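You operate a simulated robot arm through the tools that you are given. There is no shell and no other tool.

You are at the controls of a simulated robot arm. One attempt, no reset.

## Task
Unbolt the blue chuck jaw with the green T-key and lay the jaw in the blue tray.
Fine: loosen both square bolts and put the key back.
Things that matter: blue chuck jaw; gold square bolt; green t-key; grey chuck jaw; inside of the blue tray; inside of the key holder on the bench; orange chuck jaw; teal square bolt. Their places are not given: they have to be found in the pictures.

It is judged by the outcome, as a careful person would: the job done as asked, and still so three seconds after it is handed in. It fails if anything else is knocked over, pushed out of place, dropped, spilled or broken.

## Robot
A 6-joint arm with a fingered hand, fixed in place. Base frame: the origin is on the floor under the middle of its stand, x ahead of it, y to its left, z up. Readings come in mm, degrees, newtons and seconds.
With the tool pointing down near the work surface it reaches from about 460 to 800 mm from the base axis. Its first joint turns from -166.0 to 166.0 degrees. Payload 4 kg.
The tool frame sits at the grasp point between the pads (the TCP): z along the fingers, y along the line on which they close. The tips reach 20 mm beyond it. The gripper opens to 140 mm; its body begins 54 mm behind the TCP. The gripper is a hand of 3 fingers: y runs from the thumb to the fingers, the wrist lies at [0, 0, -215] in the tool frame, and closing takes about 1.5 s.
Orientation is told as [roll, pitch, yaw] about the base's x, y, z axes, in that order, counted from this pose: with the fingers straight down and closing along the base's y, the tool's x points along the base's -x, its y along +y and its z along -z.

## Interface
- The arm moves only by the tool apply_moves. Its argument "moves" is a list of rows, each an object (a shift or turn left out is 0, a gripper value left out holds the last) with "delta_rot": the turn, a rotation vector about the tool's x, y, z in units of 5 degrees (1.0 is 5 degrees), a list of three; "linear": the shift along the tool's x, y, z in units of 40 mm (1.0 is 40 mm), a list of three; "hand": the opening in per cent of the stroke, from 0 (shut) to 100 (fully open). In form: [{"delta_rot": [ax, ay, az], "linear": [x, y, z], "hand": hand}, ...]. A call has 1 to 20 rows; each row shifts and turns the commanded pose from where the row before left it, along the tool's axes as they then stand. A call with a number of a shift or a turn outside -1 to 1 is refused whole. Each row takes 0.2 s and may step no farther than 50 mm and 8.6 degrees from the row before; otherwise, or with a gripper value out of range, the whole call is refused. A pose out of reach is approached as far as the arm can. The call stops where the force on the tool passes 40 N (or 10 N more than at its start, if that is more) or the arm is blocked; 0.2 s more then pass. Each finger travels about 45 mm/s and halts on what it meets, pressing with about 31 N; the grip force reading is that of the motor and also rises with nothing between the fingers. The clock runs only during rows and for 0.2 s after the last one: add rows that do not move to give the fingers time. It gives the time, the measured TCP pose, the force on the tool (base axes), the opening and the grip force at its end, in the units of the frame above (readings bear some noise), with the torque about the TCP (base axes, N m) and any sound that the robot's microphone picked up, and new pictures: "views" is both (left out), scene, wrist or none.
- Cameras (640 x 400 px; columns grow to the right, rows downward): "scene" is fixed at [397.7, 628.1, 1402.2]; the picture's right is [-1.00, 0.03, 0.00], its down [0.01, 0.37, -0.93] and it looks along [-0.03, -0.93, -0.37] (base axes); focal length 354 px, centre (320, 200). "wrist" rides on the gripper at [74, -43, -79] in the tool frame; the picture's right is [0.50, 0.87, 0.00], its down [-0.59, 0.34, -0.73] and it looks along [-0.64, 0.37, 0.68] (tool axes); focal length 275 px, centre (320, 200).
- move_column(by): moves the trunk up (or, below 0, down) by that many mm; the arm rides with it, the base frame stays. It gives what a move gives, with no picture.
- grasp_type(shape): the hand has 3 fingers and takes this shape, open, in about a second: jaw (thumb against the fingers, like two jaws); tri (thumb and two fingers); tip (a fingertip pinch); poke (one finger out to press); point (the index stretched); flat (the hand flat); cup (the hand cupped); fist (a fist). The gripper value then closes the fingers along that shape, each until it touches; the sizes above hold for jaw. It gives what a move gives, with no picture.
- measure_at(camera, pixels): for up to 12 pixels [column, row] of the newest picture of that camera ("zoom" is the newest enlarged one), the place [x, y, z] in the base frame of the surface seen there, good to about 2 mm, but the place of the scene camera against the robot may be out by one fixed shift of up to 25 mm in any direction. The clock stands still meanwhile.
- close_up(camera, box): a new picture of the part [left, top, right, bottom] of that camera's present view, enlarged. The clock stands still meanwhile.
- sign_off(): hands the job in; it is judged then, once.

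Unless the task says otherwise, let go and move clear before handing in.

The tools are called after "Emit:" as name(argument=value, ...) on one line, values as JSON. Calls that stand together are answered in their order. apply_moves: Moves the arm, as the interface text tells. Its arguments: {"type":"object","properties":{"moves":{"type":"array","items":{"type":"object","properties":{"delta_rot":{"type":"array","items":{"type":"number"}},"linear":{"type":"array","items":{"type":"number"}},"hand":{"type":"number"}}}},"views":{"type":"string","enum":["both","scene","wrist","none"]}},"required":["moves"]} The other tools are called the same way: move_column (by) moves the trunk up or down; grasp_type (shape) gives the hand a shape; measure_at (camera, pixels) gives the place of the surface under pixels of a picture; close_up (camera, box) takes an enlarged picture of a part of a camera's view; sign_off () hands the job in.

At the start:

```text
time: 0.0
tcp_pos: [204.3, -263.7, 1138.2]
tool_rot: [0.0, 0.0, 0.0]
force: [0.1, 0.2, -0.6]
wrist_torque: [0.03, 0.0, 0.05]
gripper_width: 139.9
finger_force: 0.0
shape: jaw
trunk travel left (down, up): [-125.0, 465.0]
```

scene: 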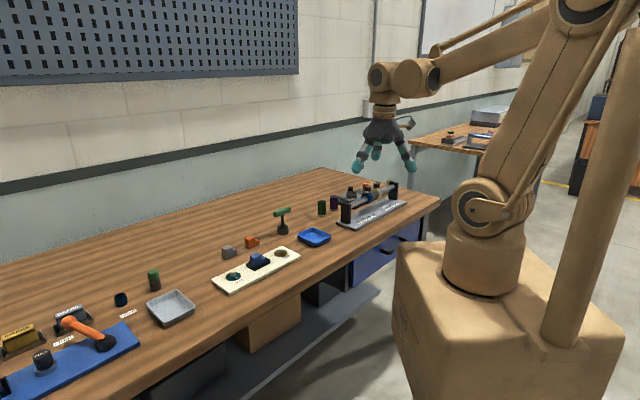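
wrist: 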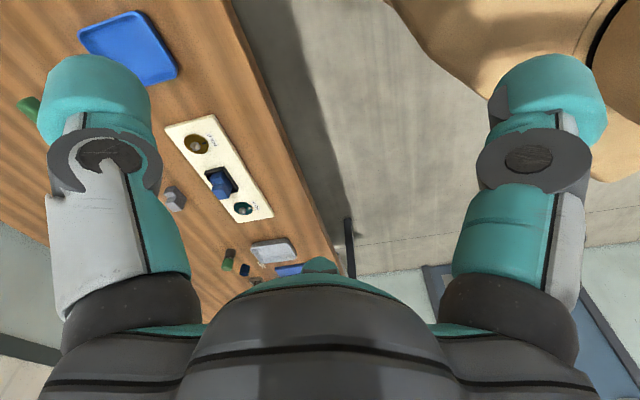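

The scene view shows a cream fixture plate with a blue jaw near (258,262), a green T-key standing near (283,220), a blue tray near (314,237). I'll enlarge these areas first.

Emit:
close_up(camera="scene", box=[200, 190, 340, 300])

Emit:
measure_at(camera="scene", pixels=[[258, 262], [283, 211], [283, 231], [314, 238], [233, 277], [281, 253], [252, 242], [228, 252], [300, 256], [215, 287]])

Emit:
close_up(camera="wrist", box=[60, 0, 340, 280])

```text
3.64 times, centred on (270, 245) of scene
```

zoom: 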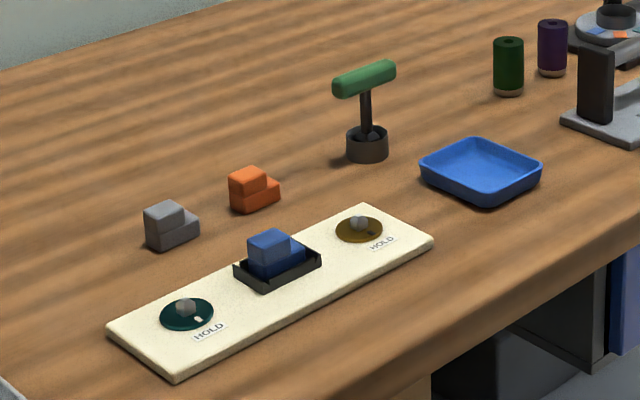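

```text
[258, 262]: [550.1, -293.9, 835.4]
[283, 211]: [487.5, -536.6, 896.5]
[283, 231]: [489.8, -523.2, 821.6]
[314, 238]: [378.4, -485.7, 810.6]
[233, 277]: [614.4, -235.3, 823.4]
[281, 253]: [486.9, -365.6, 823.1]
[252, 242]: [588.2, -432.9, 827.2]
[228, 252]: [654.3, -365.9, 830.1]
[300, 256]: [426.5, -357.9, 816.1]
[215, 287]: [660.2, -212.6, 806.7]
```

```text
1.43 times, centred on (200, 140) of wrist
```

zoom: 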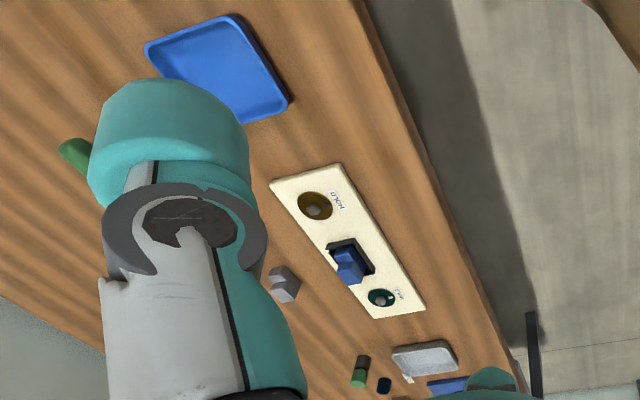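

The zoom shows two dials (teal at left, gold at right) each with a square bolt head and a HOLD label, and the blue jaw in a black seat between them. I'll enlarge the dials more and measure with the wrist camera.

Emit:
close_up(camera="scene", box=[220, 262, 260, 287])

Emit:
close_up(camera="scene", box=[262, 240, 302, 265])

Emit:
close_up(camera="scene", box=[264, 200, 304, 240])

Emit:
measure_at(camera="wrist", pixels=[[197, 145], [218, 183], [243, 208], [130, 45], [175, 200], [27, 105], [220, 150], [265, 213]])

```text
16.00 times, centred on (240, 274) of scene
```

zoom: 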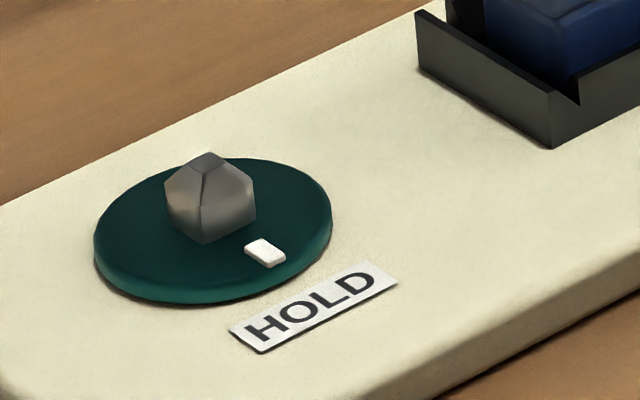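

```text
16.00 times, centred on (282, 252) of scene
```

zoom: 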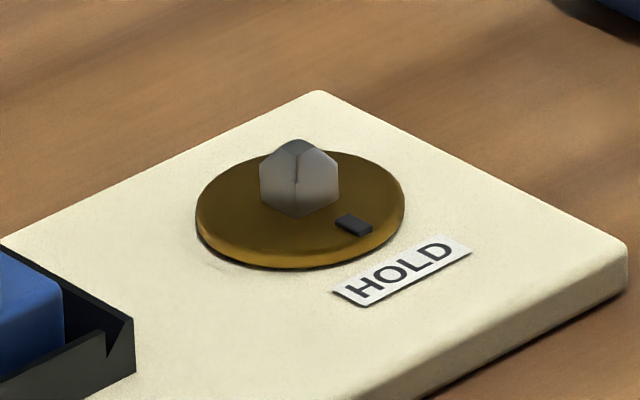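

```text
10.00 times, centred on (284, 220) of scene
```

zoom: 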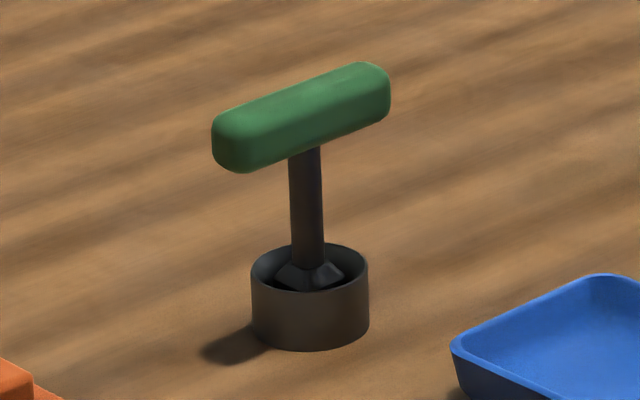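

```text
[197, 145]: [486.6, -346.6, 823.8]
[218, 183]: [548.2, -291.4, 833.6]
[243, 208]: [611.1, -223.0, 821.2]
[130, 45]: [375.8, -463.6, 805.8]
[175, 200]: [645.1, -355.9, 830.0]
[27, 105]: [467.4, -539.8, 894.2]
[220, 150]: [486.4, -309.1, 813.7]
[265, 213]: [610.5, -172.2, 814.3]
```

Wrist readings put the gold bolt near (487,-347), teal near (611,-223), key handle near (470,-540,894), tray near (376,-464). I'll move to a hover nearer to the fixture for a better wrist view.

Emit:
apply_moves(moves=[{"linear": [-0.63, -0.68, 0.29]}, {"linear": [-0.63, -0.68, 0.29]}, {"linear": [-0.63, -0.68, 0.29]}, {"linear": [-0.63, -0.68, 0.29]}, {"linear": [-0.63, -0.68, 0.29]}, {}, {}], views="both")

```text
time: 1.6
tcp_pos: [330.9, -398.6, 1082.7]
tool_rot: [0.0, -0.1, 0.0]
force: [-0.1, -0.1, -0.9]
wrist_torque: [-0.02, 0.0, 0.01]
gripper_width: 139.9
finger_force: 0.0
shape: jaw
trunk travel left (down, up): [-125.0, 465.0]
```

scene: 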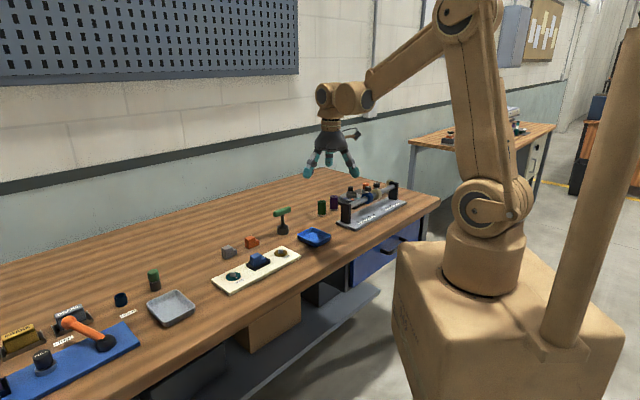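
wrist: 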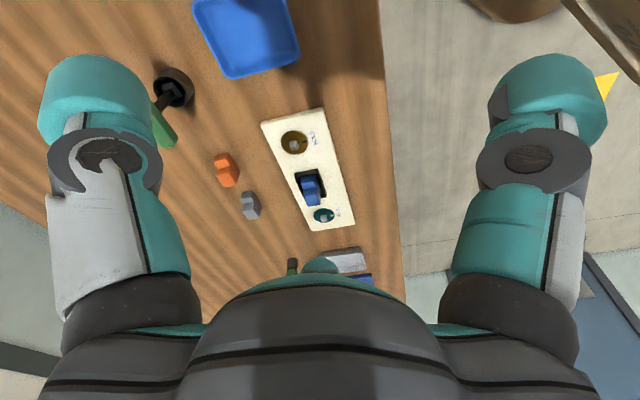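

Emit:
close_up(camera="wrist", box=[250, 100, 370, 240])

Emit:
close_up(camera="wrist", box=[140, 50, 260, 230])

Emit:
measure_at(camera="wrist", pixels=[[295, 145], [311, 190], [324, 215], [172, 142], [160, 120], [172, 92], [246, 35], [228, 165], [250, 203], [262, 123], [323, 108], [304, 228], [354, 224]])

```text
2.86 times, centred on (310, 170) of wrist
```

zoom: 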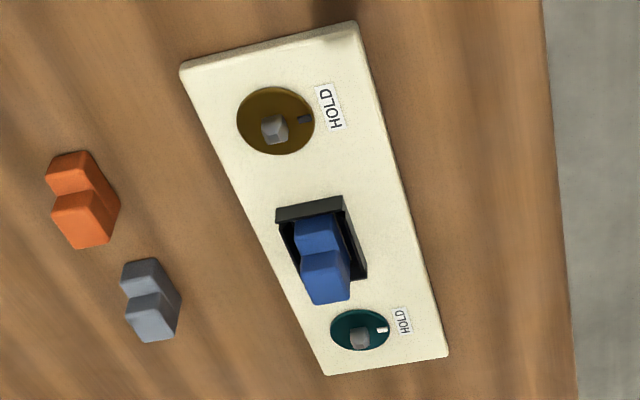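

```text
2.22 times, centred on (200, 140) of wrist
```

zoom: 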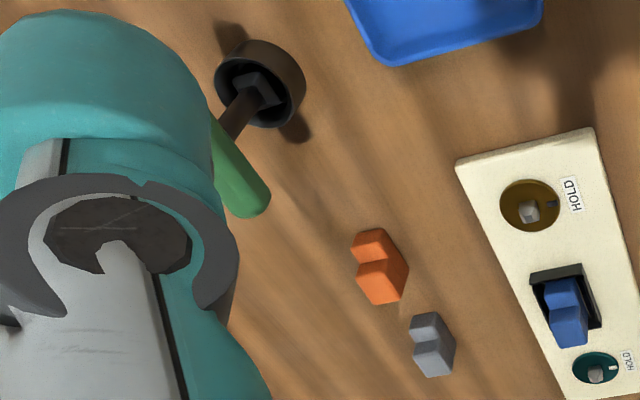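

```text
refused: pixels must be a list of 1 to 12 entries
```

The wrist close-up shows both dials pointing at HOLD, the seated blue jaw and the key in its cup at (172,90). I'll measure these points.

Emit:
measure_at(camera="wrist", pixels=[[294, 146], [311, 190], [324, 216], [172, 142], [158, 115], [172, 92], [246, 35], [228, 165], [250, 203], [263, 125], [322, 109], [354, 223]])

Emit:
measure_at(camera="scene", pixels=[[281, 253], [258, 258], [233, 277], [275, 214], [291, 208], [283, 222], [314, 238], [252, 242], [228, 252], [282, 247]])

```text
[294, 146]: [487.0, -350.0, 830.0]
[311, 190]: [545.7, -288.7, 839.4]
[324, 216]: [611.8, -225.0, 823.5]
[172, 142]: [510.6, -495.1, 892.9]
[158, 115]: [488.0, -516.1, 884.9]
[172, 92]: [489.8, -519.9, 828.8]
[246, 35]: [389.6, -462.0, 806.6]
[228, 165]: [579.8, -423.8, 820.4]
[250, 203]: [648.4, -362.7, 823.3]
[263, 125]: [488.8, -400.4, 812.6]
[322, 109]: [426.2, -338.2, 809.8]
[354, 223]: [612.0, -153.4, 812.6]
```

```text
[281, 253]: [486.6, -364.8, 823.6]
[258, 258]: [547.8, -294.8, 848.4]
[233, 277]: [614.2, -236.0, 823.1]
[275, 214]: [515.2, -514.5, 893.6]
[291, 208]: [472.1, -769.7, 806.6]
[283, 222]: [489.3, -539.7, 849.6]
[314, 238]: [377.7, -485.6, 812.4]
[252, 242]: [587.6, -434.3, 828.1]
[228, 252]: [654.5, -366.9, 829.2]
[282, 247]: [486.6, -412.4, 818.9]
```

The measured plate lies at 45° in the base frame, key handle also along (1,1). I'll zoom hard on each bolt head and the key from this view.

Emit:
close_up(camera="wrist", box=[276, 126, 324, 162])

Emit:
close_up(camera="wrist", box=[304, 200, 352, 230])

Emit:
close_up(camera="wrist", box=[146, 62, 202, 152])

Emit:
close_up(camera="wrist", box=[284, 162, 344, 212])

```text
11.11 times, centred on (300, 144) of wrist
```

zoom: 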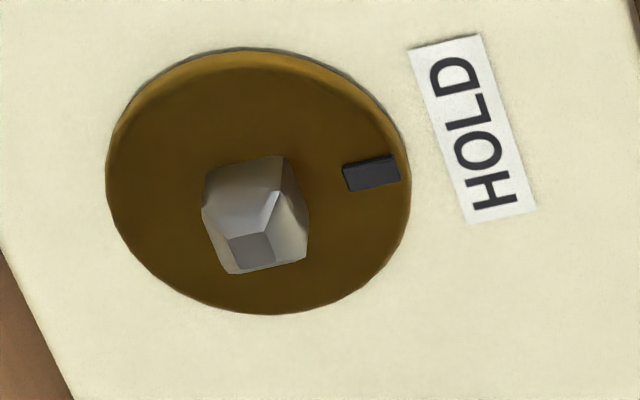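

```text
13.33 times, centred on (328, 215) of wrist
```

zoom: 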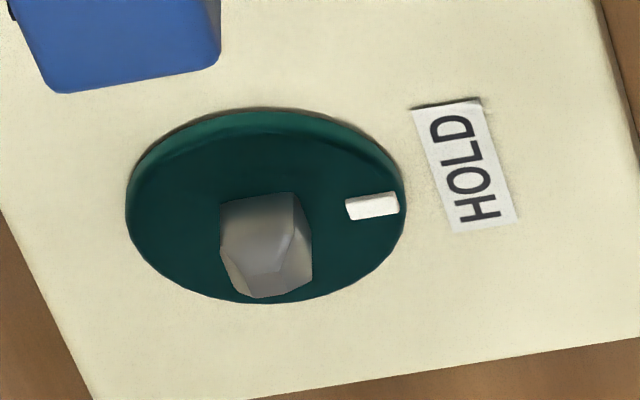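

```text
4.44 times, centred on (174, 107) of wrist
```

zoom: 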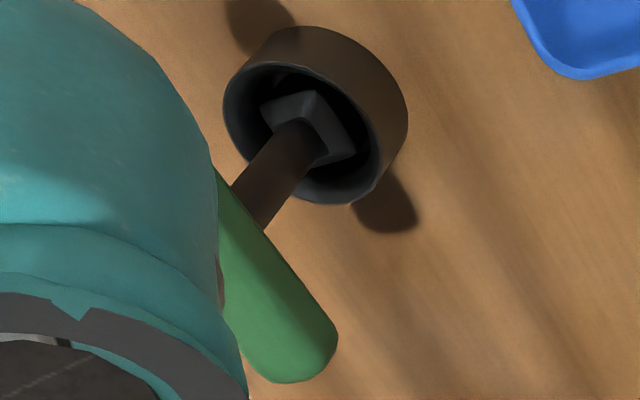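

```text
8.00 times, centred on (314, 187) of wrist
```

zoom: 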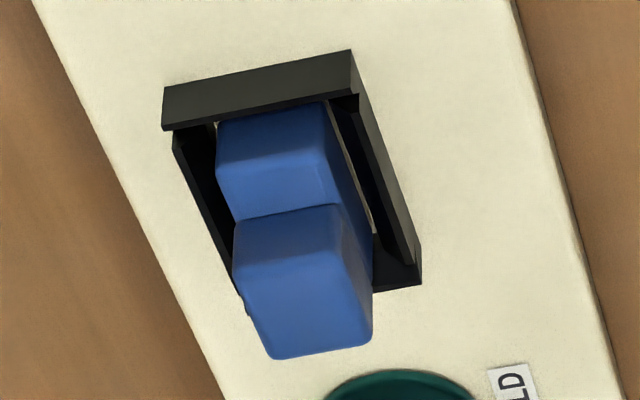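

The bolt heads look square and aligned with the plate; the key's socket is square too. I'll hover near (505,-450,985) with yaw +45° (across the key handle) and look again.

Emit:
apply_moves(moves=[{"linear": [-0.87, -0.255, 0.49]}, {"linear": [-0.87, -0.255, 0.49]}, {"linear": [-0.87, -0.255, 0.49]}, {"linear": [-0.87, -0.255, 0.49]}, {"linear": [-0.87, -0.255, 0.49]}, {"delta_rot": [0, 0, -1]}, {"delta_rot": [0, 0, -1]}, {"delta_rot": [0, 0, -1]}, {"delta_rot": [0, 0, -1]}, {"delta_rot": [0, 0, -1]}, {"delta_rot": [0, 0, -1]}, {"delta_rot": [0, 0, -1]}, {"delta_rot": [0, 0, -1]}, {"delta_rot": [0, 0, -1]}, {}, {}], views="both")

```text
time: 5.0
tcp_pos: [506.9, -446.8, 982.8]
tool_rot: [-0.1, 0.2, 39.4]
force: [0.3, -0.4, -0.2]
wrist_torque: [0.03, -0.02, 0.0]
gripper_width: 140.0
finger_force: 0.0
shape: jaw
out of reach, approached as far as the arm can: row 13, 14
trunk travel left (down, up): [-125.0, 465.0]
```

scene: 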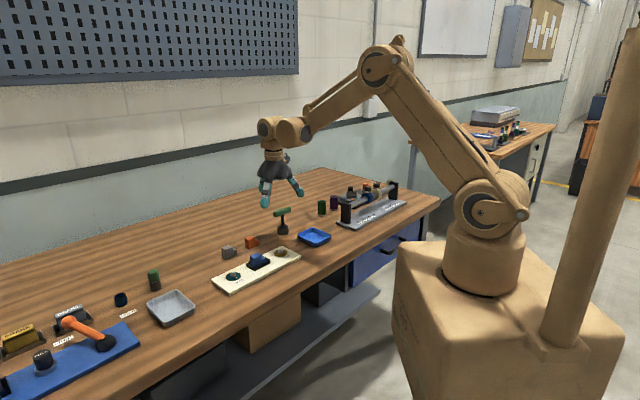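
wrist: 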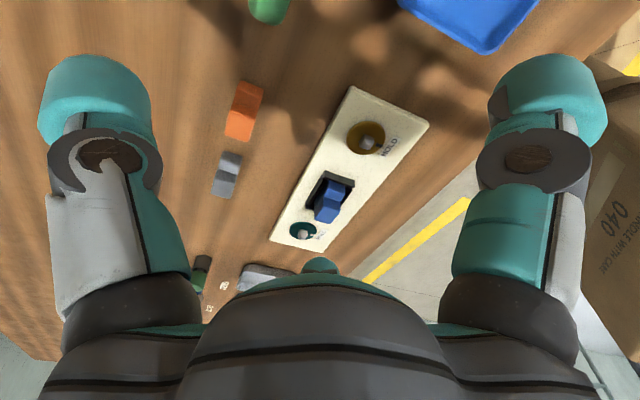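

Rotation stopped at 39.4° (a wrist limit), so I'll use the opposite grasp yaw of −135° for the key, which leaves CCW turning room. First, close-ups of the fixture from here.

Emit:
close_up(camera="wrist", box=[336, 110, 408, 160])

Emit:
close_up(camera="wrist", box=[280, 215, 330, 247])

Emit:
measure_at(camera="wrist", pixels=[[368, 141], [303, 233], [330, 203], [344, 187], [350, 90], [428, 125], [243, 110], [228, 175], [388, 147]])

```text
8.00 times, centred on (372, 135) of wrist
```

zoom: 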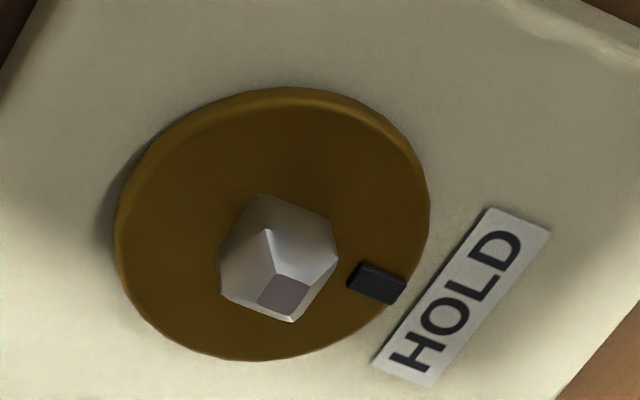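

```text
12.50 times, centred on (305, 231) of wrist
```

zoom: 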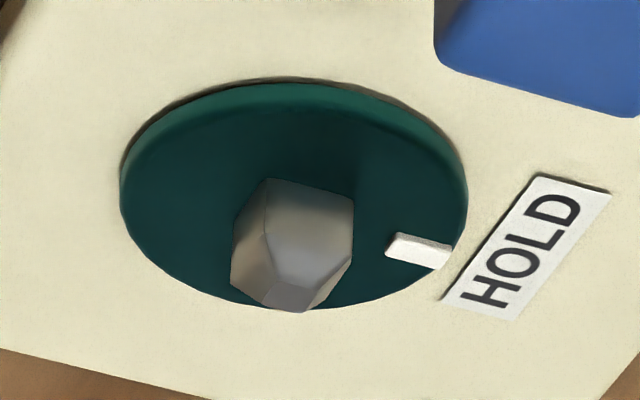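

```text
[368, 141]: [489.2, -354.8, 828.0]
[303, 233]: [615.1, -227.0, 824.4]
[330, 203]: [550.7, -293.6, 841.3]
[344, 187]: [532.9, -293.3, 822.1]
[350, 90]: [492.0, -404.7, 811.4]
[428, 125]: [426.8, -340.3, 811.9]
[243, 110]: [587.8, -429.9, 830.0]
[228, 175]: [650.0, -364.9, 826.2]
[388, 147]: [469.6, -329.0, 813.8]
```

I'll get the teal dial's marker and head-corner positions from the zoom, then re-zoom the gold one.

Emit:
measure_at(camera="zoom", pixels=[[405, 243], [438, 256], [130, 180], [455, 205], [290, 92], [270, 182], [350, 198], [300, 308], [236, 230], [290, 296], [540, 210], [500, 280]])

Emit:
close_up(camera="wrist", box=[336, 110, 408, 160])

Emit:
measure_at(camera="zoom", pixels=[[362, 276], [395, 290], [122, 230], [425, 210], [290, 95], [268, 200], [333, 228], [290, 317], [224, 258], [282, 292], [495, 270], [420, 350]])

```text
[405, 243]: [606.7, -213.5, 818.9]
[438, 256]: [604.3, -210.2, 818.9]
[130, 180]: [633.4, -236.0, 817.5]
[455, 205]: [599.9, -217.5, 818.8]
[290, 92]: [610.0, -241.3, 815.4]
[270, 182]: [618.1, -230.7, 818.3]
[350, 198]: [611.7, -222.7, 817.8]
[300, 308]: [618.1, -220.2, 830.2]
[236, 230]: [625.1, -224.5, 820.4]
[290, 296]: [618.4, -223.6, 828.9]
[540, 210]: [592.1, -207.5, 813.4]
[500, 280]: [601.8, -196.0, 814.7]
```

```text
8.00 times, centred on (372, 135) of wrist
```

zoom: 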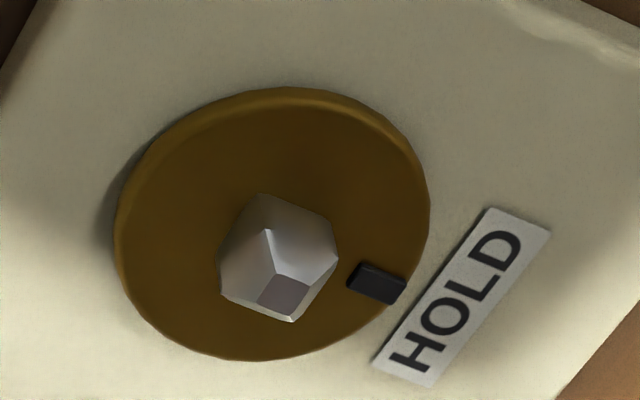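

```text
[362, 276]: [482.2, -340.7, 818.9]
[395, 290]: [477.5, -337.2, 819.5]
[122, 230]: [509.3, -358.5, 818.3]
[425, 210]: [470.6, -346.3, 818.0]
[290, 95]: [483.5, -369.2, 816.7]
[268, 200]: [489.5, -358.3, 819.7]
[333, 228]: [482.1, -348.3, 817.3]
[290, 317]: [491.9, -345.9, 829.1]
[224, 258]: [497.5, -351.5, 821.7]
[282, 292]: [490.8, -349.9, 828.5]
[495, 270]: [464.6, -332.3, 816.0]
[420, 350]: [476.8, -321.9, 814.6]
```

Gold centre ≈ (490.5,−350), teal centre ≈ (618.3,−223.7), heads square to the plate at 45°, tops z≈829. Now I'll rotate toward yaw −135° in free space.

Emit:
apply_moves(moves=[{"delta_rot": [0, 0, 1]}, {"delta_rot": [0, 0, 1]}, {"delta_rot": [0, 0, 1]}, {"delta_rot": [0, 0, 1]}, {"delta_rot": [0, 0, 1]}, {"delta_rot": [0, 0, 1]}, {"delta_rot": [0, 0, 1]}, {"delta_rot": [0, 0, 1]}, {"delta_rot": [0, 0, 1]}, {"delta_rot": [0, 0, 1]}, {"delta_rot": [0, 0, 1]}, {"delta_rot": [0, 0, 1]}, {"delta_rot": [0, 0, 1]}, {"delta_rot": [0, 0, 1]}, {"delta_rot": [0, 0, 1]}, {"delta_rot": [0, 0, 1]}, {"delta_rot": [0, 0, 1]}, {"delta_rot": [0, 0, 1]}, {"delta_rot": [0, 0, 1]}, {}], views="none")

```text
time: 9.2
tcp_pos: [508.6, -448.0, 982.9]
tool_rot: [-0.2, 0.0, -55.7]
force: [-0.3, 0.1, 0.3]
wrist_torque: [-0.02, 0.03, -0.01]
gripper_width: 139.8
finger_force: 0.1
shape: jaw
trunk travel left (down, up): [-125.0, 465.0]
```

Yaw is −55.7° now, with no limit hit. I'll continue to −135° and shift to above the key.

Emit:
apply_moves(moves=[{"delta_rot": [0, 0, 1]}, {"delta_rot": [0, 0, 1]}, {"delta_rot": [0, 0, 1]}, {"delta_rot": [0, 0, 1]}, {"delta_rot": [0, 0, 1]}, {"delta_rot": [0, 0, 1]}, {"delta_rot": [0, 0, 1]}, {"delta_rot": [0, 0, 1]}, {"delta_rot": [0, 0, 1]}, {"delta_rot": [0, 0, 1]}, {"delta_rot": [0, 0, 1]}, {"delta_rot": [0, 0, 1]}, {"delta_rot": [0, 0, 1]}, {"delta_rot": [0, 0, 1]}, {"delta_rot": [0, 0, 1]}, {"delta_rot": [0, 0, 0.86]}, {"linear": [-0.8, 0.445, -0.09]}, {"linear": [-0.8, 0.445, -0.09]}, {}, {}], views="both")

```text
time: 13.4
tcp_pos: [487.7, -515.5, 988.8]
tool_rot: [0.0, -0.2, -135.0]
force: [0.1, 0.4, 0.0]
wrist_torque: [0.0, -0.02, 0.01]
gripper_width: 139.8
finger_force: 0.0
shape: jaw
trunk travel left (down, up): [-125.0, 465.0]
```

scene: 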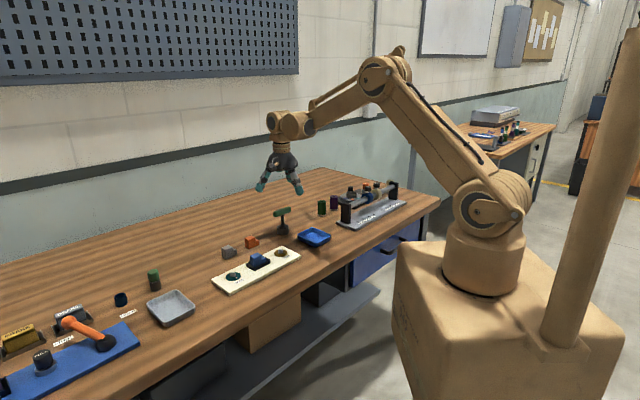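
wrist: 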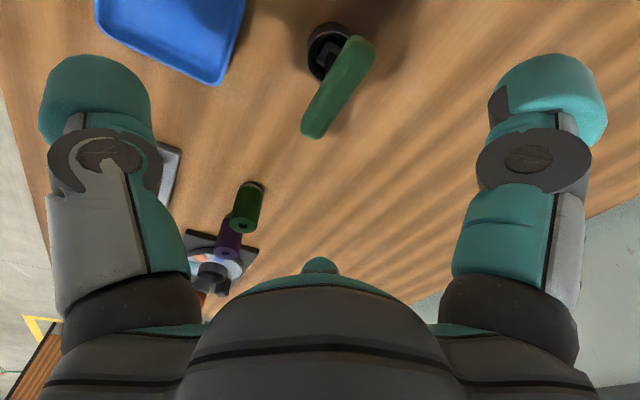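

Emit:
close_up(camera="wrist", box=[290, 10, 386, 150])

Emit:
measure_at(camera="zoom", pixels=[[375, 150], [415, 115], [330, 340], [265, 360], [370, 250], [300, 240], [340, 225], [270, 130], [235, 150], [390, 190], [312, 355], [395, 110]])

```text
2.86 times, centred on (338, 80) of wrist
```

zoom: 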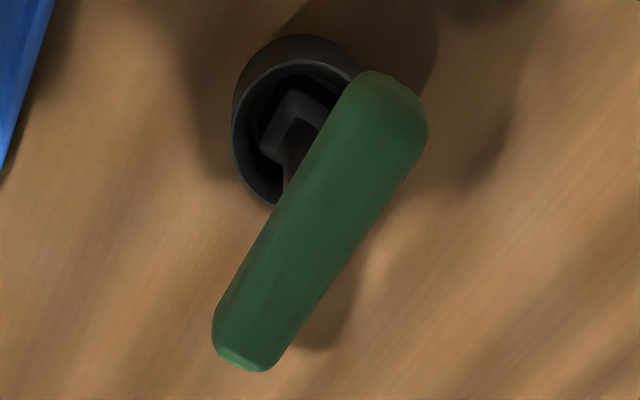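

```text
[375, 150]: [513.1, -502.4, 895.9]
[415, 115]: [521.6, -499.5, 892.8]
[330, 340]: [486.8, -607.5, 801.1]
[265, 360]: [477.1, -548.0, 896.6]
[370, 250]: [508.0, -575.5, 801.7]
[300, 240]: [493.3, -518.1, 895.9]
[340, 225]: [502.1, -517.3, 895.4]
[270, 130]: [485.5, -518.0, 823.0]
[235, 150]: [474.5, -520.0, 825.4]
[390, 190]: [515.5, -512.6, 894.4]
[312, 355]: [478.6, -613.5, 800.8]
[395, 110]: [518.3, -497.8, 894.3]
```

The handle's top is at z≈896. I'll measure its outline corners to get the centre and angle.

Emit:
measure_at(camera="zoom", pixels=[[355, 90], [422, 135], [375, 78], [420, 110], [222, 315], [290, 340], [225, 352], [265, 366], [290, 205], [350, 245], [320, 150], [385, 190]])

```text
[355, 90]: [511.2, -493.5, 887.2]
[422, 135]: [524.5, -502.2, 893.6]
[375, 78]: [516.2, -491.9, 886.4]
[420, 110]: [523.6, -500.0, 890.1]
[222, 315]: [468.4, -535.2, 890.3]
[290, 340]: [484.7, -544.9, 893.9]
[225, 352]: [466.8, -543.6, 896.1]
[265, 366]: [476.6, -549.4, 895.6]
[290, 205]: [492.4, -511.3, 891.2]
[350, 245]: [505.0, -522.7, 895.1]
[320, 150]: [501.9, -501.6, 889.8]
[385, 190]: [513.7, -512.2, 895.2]
```

The handle spans about 72 mm along 45°, centre ≈ (495,−521). I'll check the stem and holder cup position to confirm.

Emit:
close_up(camera="wrist", box=[300, 15, 360, 60])

Emit:
measure_at(camera="zoom", pixels=[[230, 290], [260, 330], [185, 260], [210, 330], [300, 160], [120, 230], [300, 85], [160, 130], [260, 200], [235, 220], [250, 380], [200, 230]])

```text
8.89 times, centred on (330, 38) of wrist
```

zoom: 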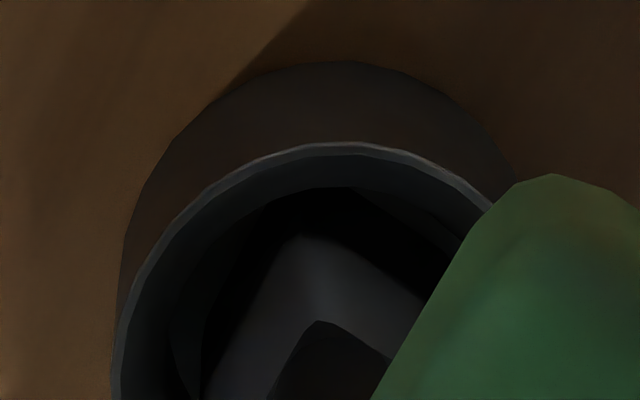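

```text
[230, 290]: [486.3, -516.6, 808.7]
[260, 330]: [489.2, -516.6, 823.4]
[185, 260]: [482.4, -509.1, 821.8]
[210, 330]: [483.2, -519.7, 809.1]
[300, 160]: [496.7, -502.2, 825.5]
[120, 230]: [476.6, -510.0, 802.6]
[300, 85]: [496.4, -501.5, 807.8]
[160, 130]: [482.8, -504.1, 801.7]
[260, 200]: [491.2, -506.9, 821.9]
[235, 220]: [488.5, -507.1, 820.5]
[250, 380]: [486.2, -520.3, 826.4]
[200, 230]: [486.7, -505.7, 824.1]
```

The cup rim fits a centre of ≈(495,−521.5), matching the handle centre. I'll centre over it and descend so the handle sits between the open fingers.

Emit:
apply_moves(moves=[{"linear": [0.032, 0.226, 0.3]}, {"linear": [0, 0, 0.6]}, {"linear": [0, 0, 0.6]}, {"linear": [0, 0, 0.6]}, {"linear": [0, 0, 0.45]}, {}, {}], views="both")

```text
time: 15.0
tcp_pos: [495.3, -519.6, 889.7]
tool_rot: [0.0, -0.1, -134.8]
force: [0.2, -0.4, -0.2]
wrist_torque: [-0.02, 0.02, -0.01]
gripper_width: 140.2
finger_force: 0.0
shape: jaw
trunk travel left (down, up): [-125.0, 465.0]
```

scene: 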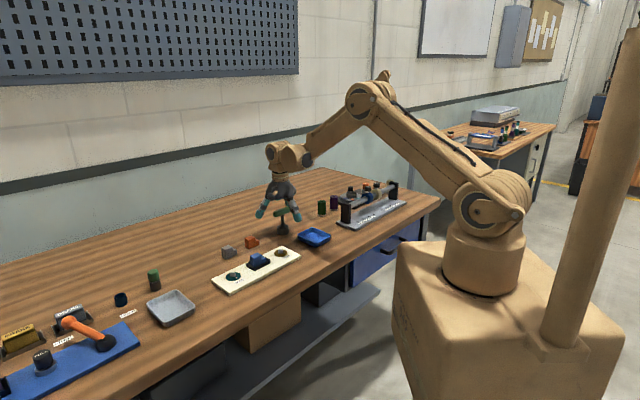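
wrist: 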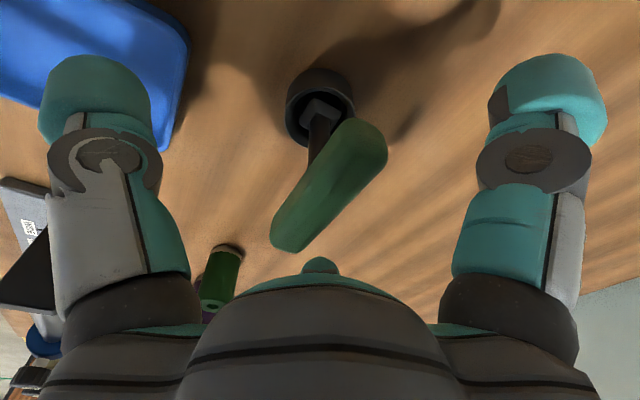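

The handle now sits around the image centre (330,187), with both fingers clear of it. I'll measure its outline precisely before closing.

Emit:
measure_at(camera="wrist", pixels=[[350, 125], [380, 145], [385, 160], [276, 225], [278, 243], [296, 250], [330, 187], [308, 180], [350, 200], [318, 130], [300, 100], [350, 90]])

Emit:
close_up(camera="wrist", box=[250, 50, 410, 270])

```text
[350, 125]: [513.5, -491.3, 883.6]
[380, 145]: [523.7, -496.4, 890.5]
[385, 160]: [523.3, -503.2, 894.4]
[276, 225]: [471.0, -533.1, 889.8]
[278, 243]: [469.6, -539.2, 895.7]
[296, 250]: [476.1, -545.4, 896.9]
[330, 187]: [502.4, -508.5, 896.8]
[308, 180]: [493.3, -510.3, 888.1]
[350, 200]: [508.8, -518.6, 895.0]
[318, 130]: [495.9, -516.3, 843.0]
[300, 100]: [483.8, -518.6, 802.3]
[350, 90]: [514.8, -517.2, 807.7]
```

```text
1.82 times, centred on (330, 160) of wrist
```

zoom: 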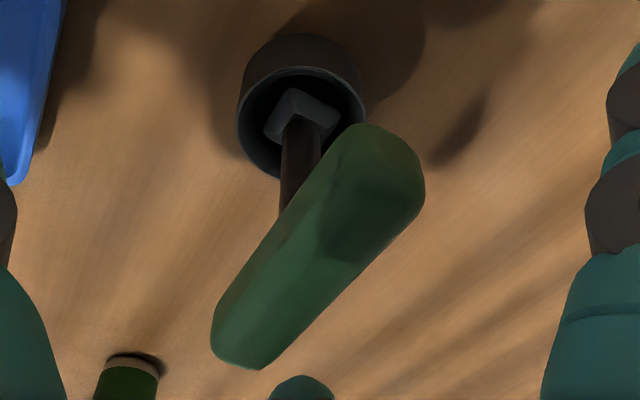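

Handle side faces straddle the TCP within 1 mm. I'll lower 3 mm and close the fingers on it.

Emit:
apply_moves(moves=[{"linear": [0, 0.02, 0.08]}, {"hand": 0}, {"hand": 0}, {"hand": 0}, {"hand": 0}, {"hand": 0}, {"hand": 0}, {"hand": 0}, {"hand": 0}, {"hand": 0}, {"hand": 0}], views="both")

```text
time: 17.4
tcp_pos: [497.7, -522.1, 885.2]
tool_rot: [0.0, -0.2, -134.9]
force: [-1.2, 1.8, -0.8]
wrist_torque: [0.13, 0.11, 0.01]
gripper_width: 26.1
finger_force: 31.3
shape: jaw
trunk travel left (down, up): [-125.0, 465.0]
```

scene: 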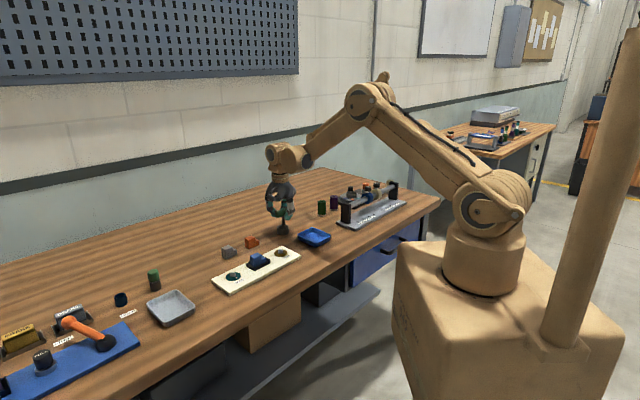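
wrist: 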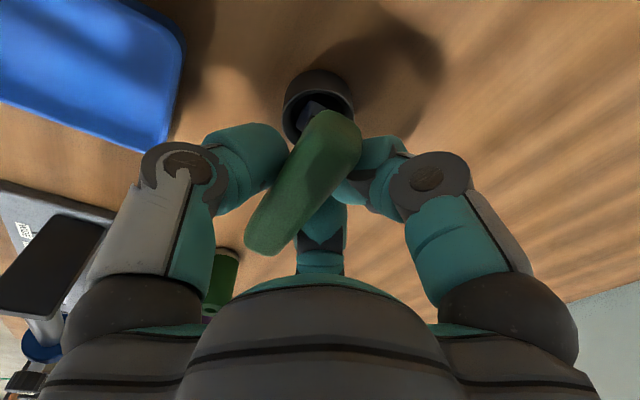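

The fingers closed at 26 mm with 31 N. I'll check how the key sits in the grip.

Emit:
close_up(camera="wrist", box=[200, 50, 440, 290])

Emit:
measure_at(camera="wrist", pixels=[[330, 120], [355, 145], [352, 160], [250, 225], [250, 243], [270, 250], [310, 180], [290, 165], [330, 190], [305, 105]])

Emit:
close_up(camera="scene", box=[250, 170, 320, 245])

```text
1.67 times, centred on (320, 170) of wrist
```

zoom: 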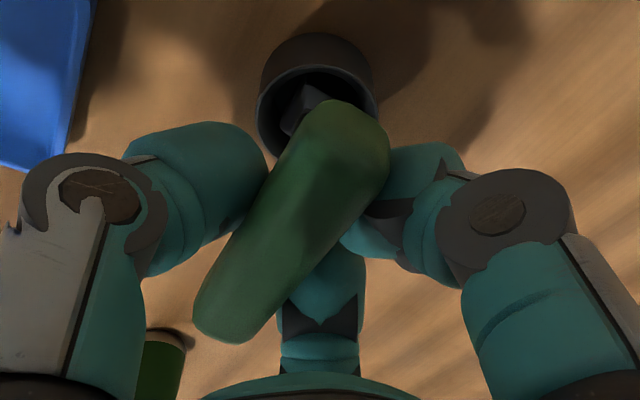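

```text
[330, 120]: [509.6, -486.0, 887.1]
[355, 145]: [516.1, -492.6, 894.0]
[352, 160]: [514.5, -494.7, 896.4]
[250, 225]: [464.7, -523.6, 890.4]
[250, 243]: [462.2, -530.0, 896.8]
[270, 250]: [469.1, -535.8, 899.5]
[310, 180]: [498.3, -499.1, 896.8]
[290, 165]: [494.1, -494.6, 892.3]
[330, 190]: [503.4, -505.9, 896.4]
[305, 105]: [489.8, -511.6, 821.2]
```

```text
5.33 times, centred on (285, 208) of scene
```

zoom: 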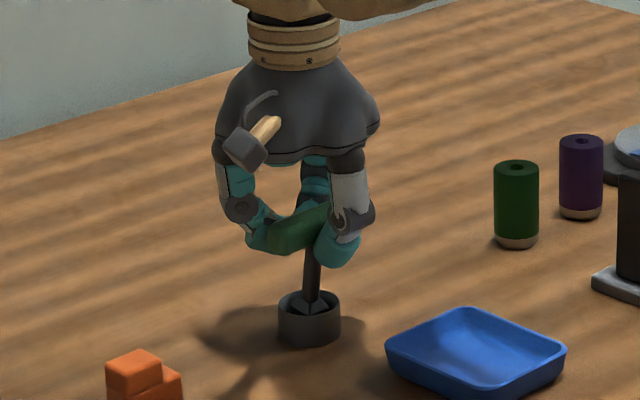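

The handle shifted toward the thumb side on closing (front face now p≈700 vs 710 before), so the key is tilted about 8° in its cup. I'll reopen, let it settle upright, and study how the fingers meet.

Emit:
apply_moves(moves=[{"hand": 40}, {"hand": 40}, {"hand": 40}, {"hand": 40}, {"hand": 40}, {"hand": 40}], views="both")

Emit:
close_up(camera="wrist", box=[180, 50, 460, 290])

Emit:
measure_at(camera="wrist", pixels=[[350, 125], [380, 145], [385, 160], [276, 225], [278, 243], [296, 250], [330, 187], [308, 180], [350, 200], [318, 130]])

```text
time: 18.8
tcp_pos: [497.0, -522.3, 885.1]
tool_rot: [0.0, -0.1, -134.9]
force: [-1.3, 0.0, 0.4]
wrist_torque: [-0.01, 0.0, 0.02]
gripper_width: 56.0
finger_force: 0.0
shape: jaw
trunk travel left (down, up): [-125.0, 465.0]
```

scene: 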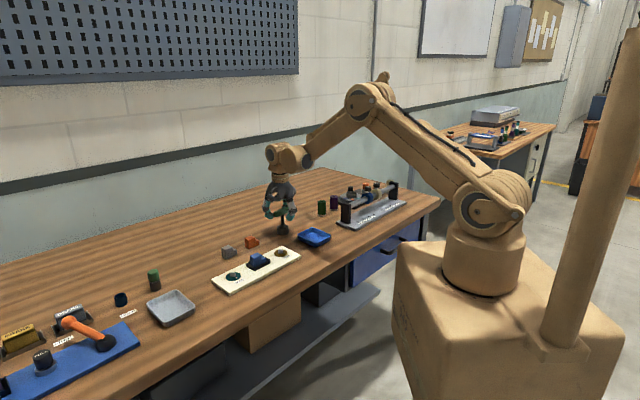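
wrist: 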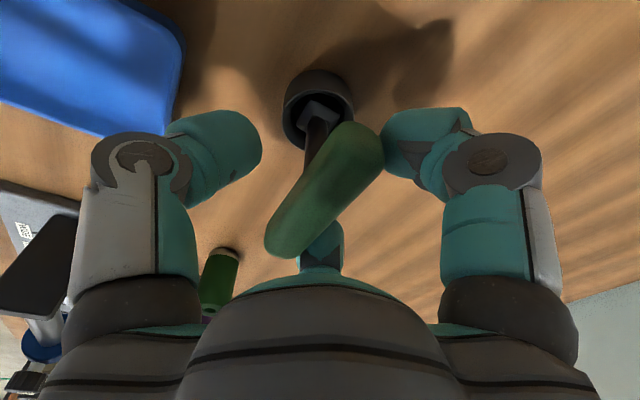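

```text
1.67 times, centred on (320, 170) of wrist
```

zoom: 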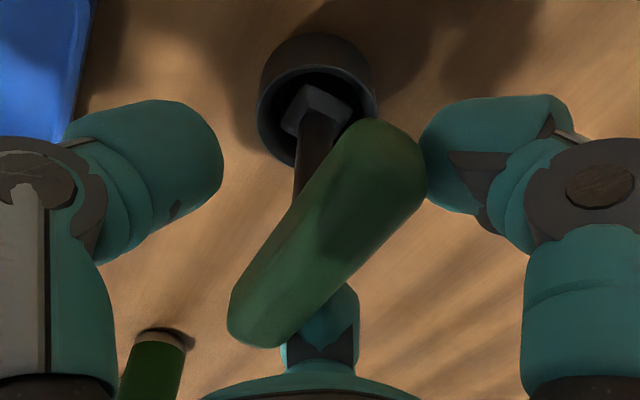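

```text
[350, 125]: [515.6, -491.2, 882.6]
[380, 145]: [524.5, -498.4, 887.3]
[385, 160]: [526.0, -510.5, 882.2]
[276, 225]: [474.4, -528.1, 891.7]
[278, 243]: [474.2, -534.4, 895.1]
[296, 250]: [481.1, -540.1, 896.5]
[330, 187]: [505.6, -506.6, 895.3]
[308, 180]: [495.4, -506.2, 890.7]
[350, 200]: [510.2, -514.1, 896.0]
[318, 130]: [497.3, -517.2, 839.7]
```

At 56 mm opening the right finger already touches the handle while the thumb is ~28 mm away, so the fingers meet off-centre (toward the thumb) in the tool frame. I'll open, lift clear, and close in free air to find the true meeting point.

Emit:
apply_moves(moves=[{"hand": 100}, {"hand": 100}, {"hand": 100}, {"hand": 100}, {"hand": 100}, {"hand": 100}, {"linear": [0, 0, -1]}, {"linear": [0, 0, -1]}, {"hand": 19}, {"hand": 19}, {"hand": 19}, {"hand": 19}, {"hand": 19}, {"hand": 19}, {"hand": 19}, {"hand": 19}], views="both")

Emit:
close_up(camera="wrist", box=[180, 50, 460, 290])

```text
time: 22.2
tcp_pos: [498.5, -523.4, 965.4]
tool_rot: [-0.1, -0.2, -134.9]
force: [0.2, -0.5, 0.2]
wrist_torque: [-0.02, 0.0, 0.01]
gripper_width: 26.8
finger_force: 0.1
shape: jaw
trunk travel left (down, up): [-125.0, 465.0]
```

scene: 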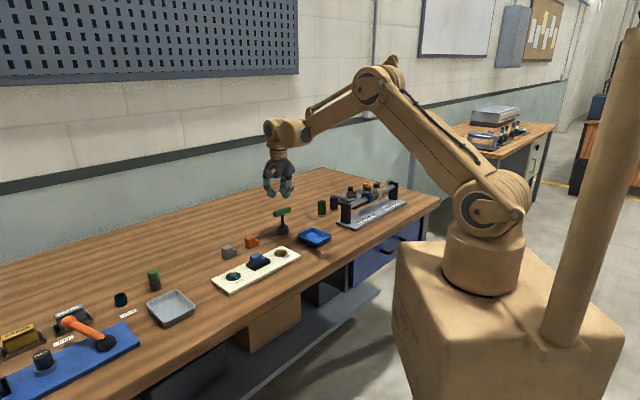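
wrist: 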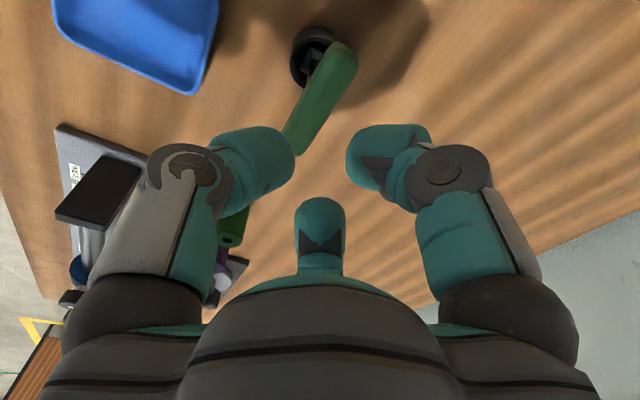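

```text
1.67 times, centred on (320, 170) of wrist
```

zoom: 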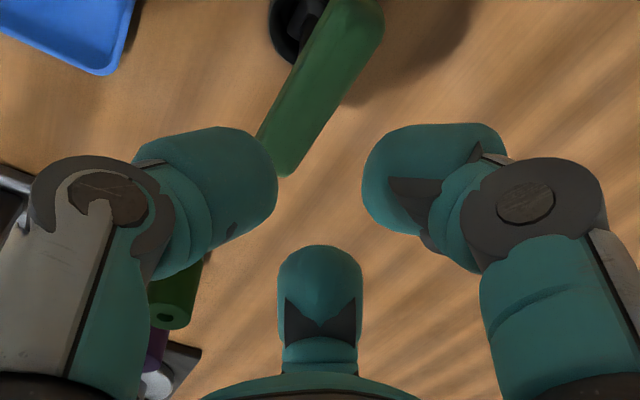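

In free air the three fingers close radially, like a 3‑jaw (tips at px 294, 346 and (320,200)). I'll measure where the fingertips are in space.

Emit:
measure_at(camera="wrist", pixels=[[292, 160], [285, 140], [250, 130], [275, 185], [348, 160], [356, 135], [400, 128], [362, 185], [320, 202], [320, 215], [320, 240], [300, 225]])

```text
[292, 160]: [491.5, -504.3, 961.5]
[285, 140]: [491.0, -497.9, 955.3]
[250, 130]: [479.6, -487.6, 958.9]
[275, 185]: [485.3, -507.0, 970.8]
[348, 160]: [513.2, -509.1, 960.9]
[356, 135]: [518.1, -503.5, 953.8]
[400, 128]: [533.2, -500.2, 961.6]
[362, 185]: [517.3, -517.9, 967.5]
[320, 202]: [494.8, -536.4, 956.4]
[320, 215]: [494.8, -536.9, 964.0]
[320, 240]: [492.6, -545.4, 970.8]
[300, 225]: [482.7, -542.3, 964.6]
```

At ~27 mm reading the finger pads leave a 17 mm gap from tool y≈−17 to 0, so a bar is held centred at tool y≈−8.5. I'll reopen, shift +4.5 mm in tool y so the handle sits there, and re-measure the key.

Emit:
apply_moves(moves=[{"hand": 100, "linear": [-0.01, 0.112, 0]}, {"hand": 100}, {"hand": 100}, {"hand": 100}, {"hand": 100}, {"hand": 100}, {"hand": 100}, {"hand": 100}, {"hand": 100}], views="both")

Emit:
close_up(camera="wrist", box=[270, 10, 390, 180])

```text
time: 24.2
tcp_pos: [500.3, -525.7, 966.3]
tool_rot: [-0.1, -0.2, -134.8]
force: [0.5, 0.5, 0.1]
wrist_torque: [0.03, 0.0, -0.02]
gripper_width: 139.8
finger_force: 0.0
shape: jaw
trunk travel left (down, up): [-125.0, 465.0]
```

scene: 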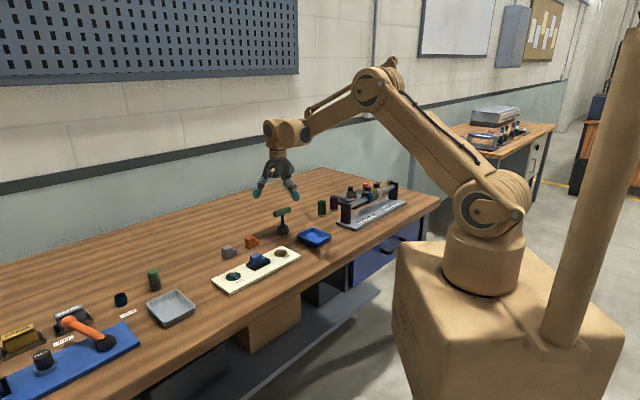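
wrist: 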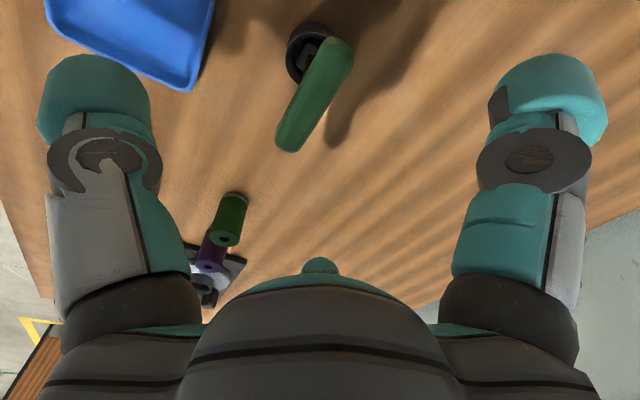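

```text
2.35 times, centred on (330, 95) of wrist
```

zoom: 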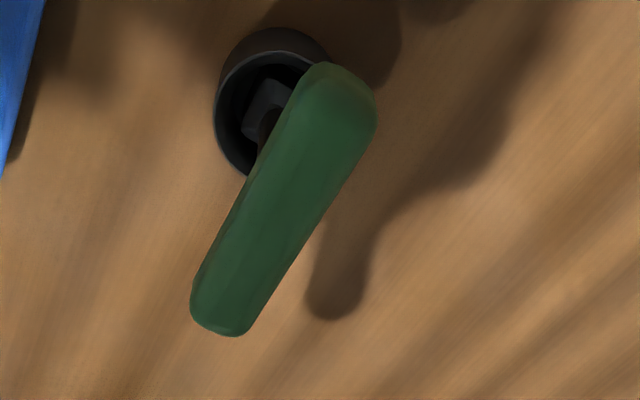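

Emit:
measure_at(camera="zoom", pixels=[[310, 72], [365, 130], [330, 68], [370, 95], [200, 285], [255, 310], [200, 318], [240, 333], [262, 175], [315, 210], [285, 125], [345, 165]])

```text
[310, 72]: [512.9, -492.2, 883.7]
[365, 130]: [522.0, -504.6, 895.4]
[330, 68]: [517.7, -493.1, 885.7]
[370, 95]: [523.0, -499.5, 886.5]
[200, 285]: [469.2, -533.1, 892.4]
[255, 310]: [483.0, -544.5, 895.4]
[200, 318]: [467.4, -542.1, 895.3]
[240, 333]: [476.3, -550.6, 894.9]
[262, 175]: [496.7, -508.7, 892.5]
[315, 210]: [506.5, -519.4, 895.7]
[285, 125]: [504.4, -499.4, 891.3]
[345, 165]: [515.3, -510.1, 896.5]
```

The key is upright again (handle centre p≈718) and sits at tool y≈−7.5. I'll shift 1 mm more, descend to z≈888 and close.

Emit:
apply_moves(moves=[{"linear": [0, 0.025, 0.49]}, {"linear": [0, 0, 0.49]}, {"linear": [0, 0, 0.49]}, {"linear": [0, 0, 0.49]}, {}, {}, {"hand": 25}, {"hand": 25}, {"hand": 25}, {"hand": 25}, {"hand": 25}, {"hand": 25}, {"hand": 25}, {"hand": 25}], views="both")

Emit:
close_up(camera="wrist", box=[180, 50, 460, 290])

```text
time: 27.2
tcp_pos: [499.3, -528.8, 886.8]
tool_rot: [0.0, -0.2, -134.8]
force: [0.8, -0.1, -0.5]
wrist_torque: [-0.02, 0.02, -0.02]
gripper_width: 35.3
finger_force: 0.0
shape: jaw
trunk travel left (down, up): [-125.0, 465.0]
```

scene: 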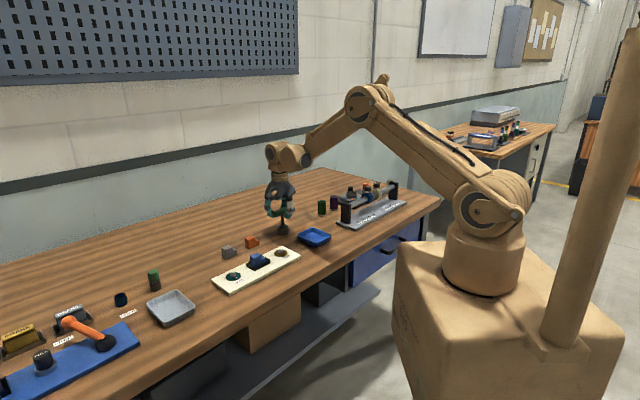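
wrist: 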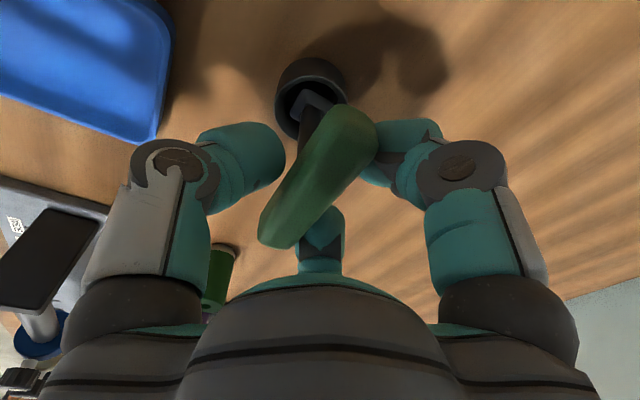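

```text
1.67 times, centred on (320, 170) of wrist
```

zoom: 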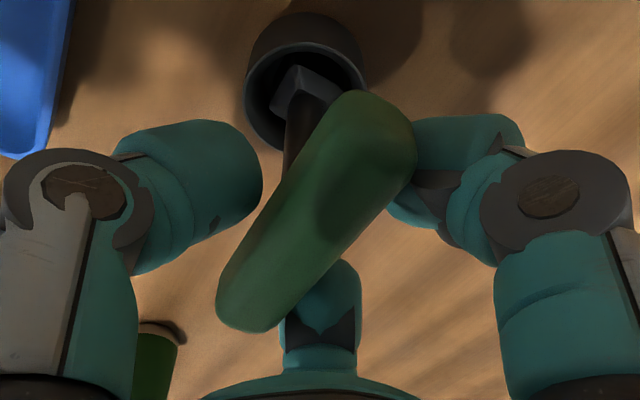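

At 35 mm the right finger is about touching while the thumb still has a small gap. I'll measure the handle for displacement.

Emit:
measure_at(camera="wrist", pixels=[[340, 112], [372, 130], [372, 148], [268, 215], [268, 238], [290, 244], [320, 170], [302, 160], [340, 180], [283, 160], [360, 165], [325, 215]])

```text
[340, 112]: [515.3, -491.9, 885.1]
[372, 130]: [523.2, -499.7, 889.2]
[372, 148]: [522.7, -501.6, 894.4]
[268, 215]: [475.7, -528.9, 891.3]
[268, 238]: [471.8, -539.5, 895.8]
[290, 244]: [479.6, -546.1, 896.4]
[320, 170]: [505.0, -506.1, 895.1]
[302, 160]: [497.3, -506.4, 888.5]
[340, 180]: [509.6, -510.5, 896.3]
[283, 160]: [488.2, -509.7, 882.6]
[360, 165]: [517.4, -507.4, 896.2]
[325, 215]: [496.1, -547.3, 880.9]
```

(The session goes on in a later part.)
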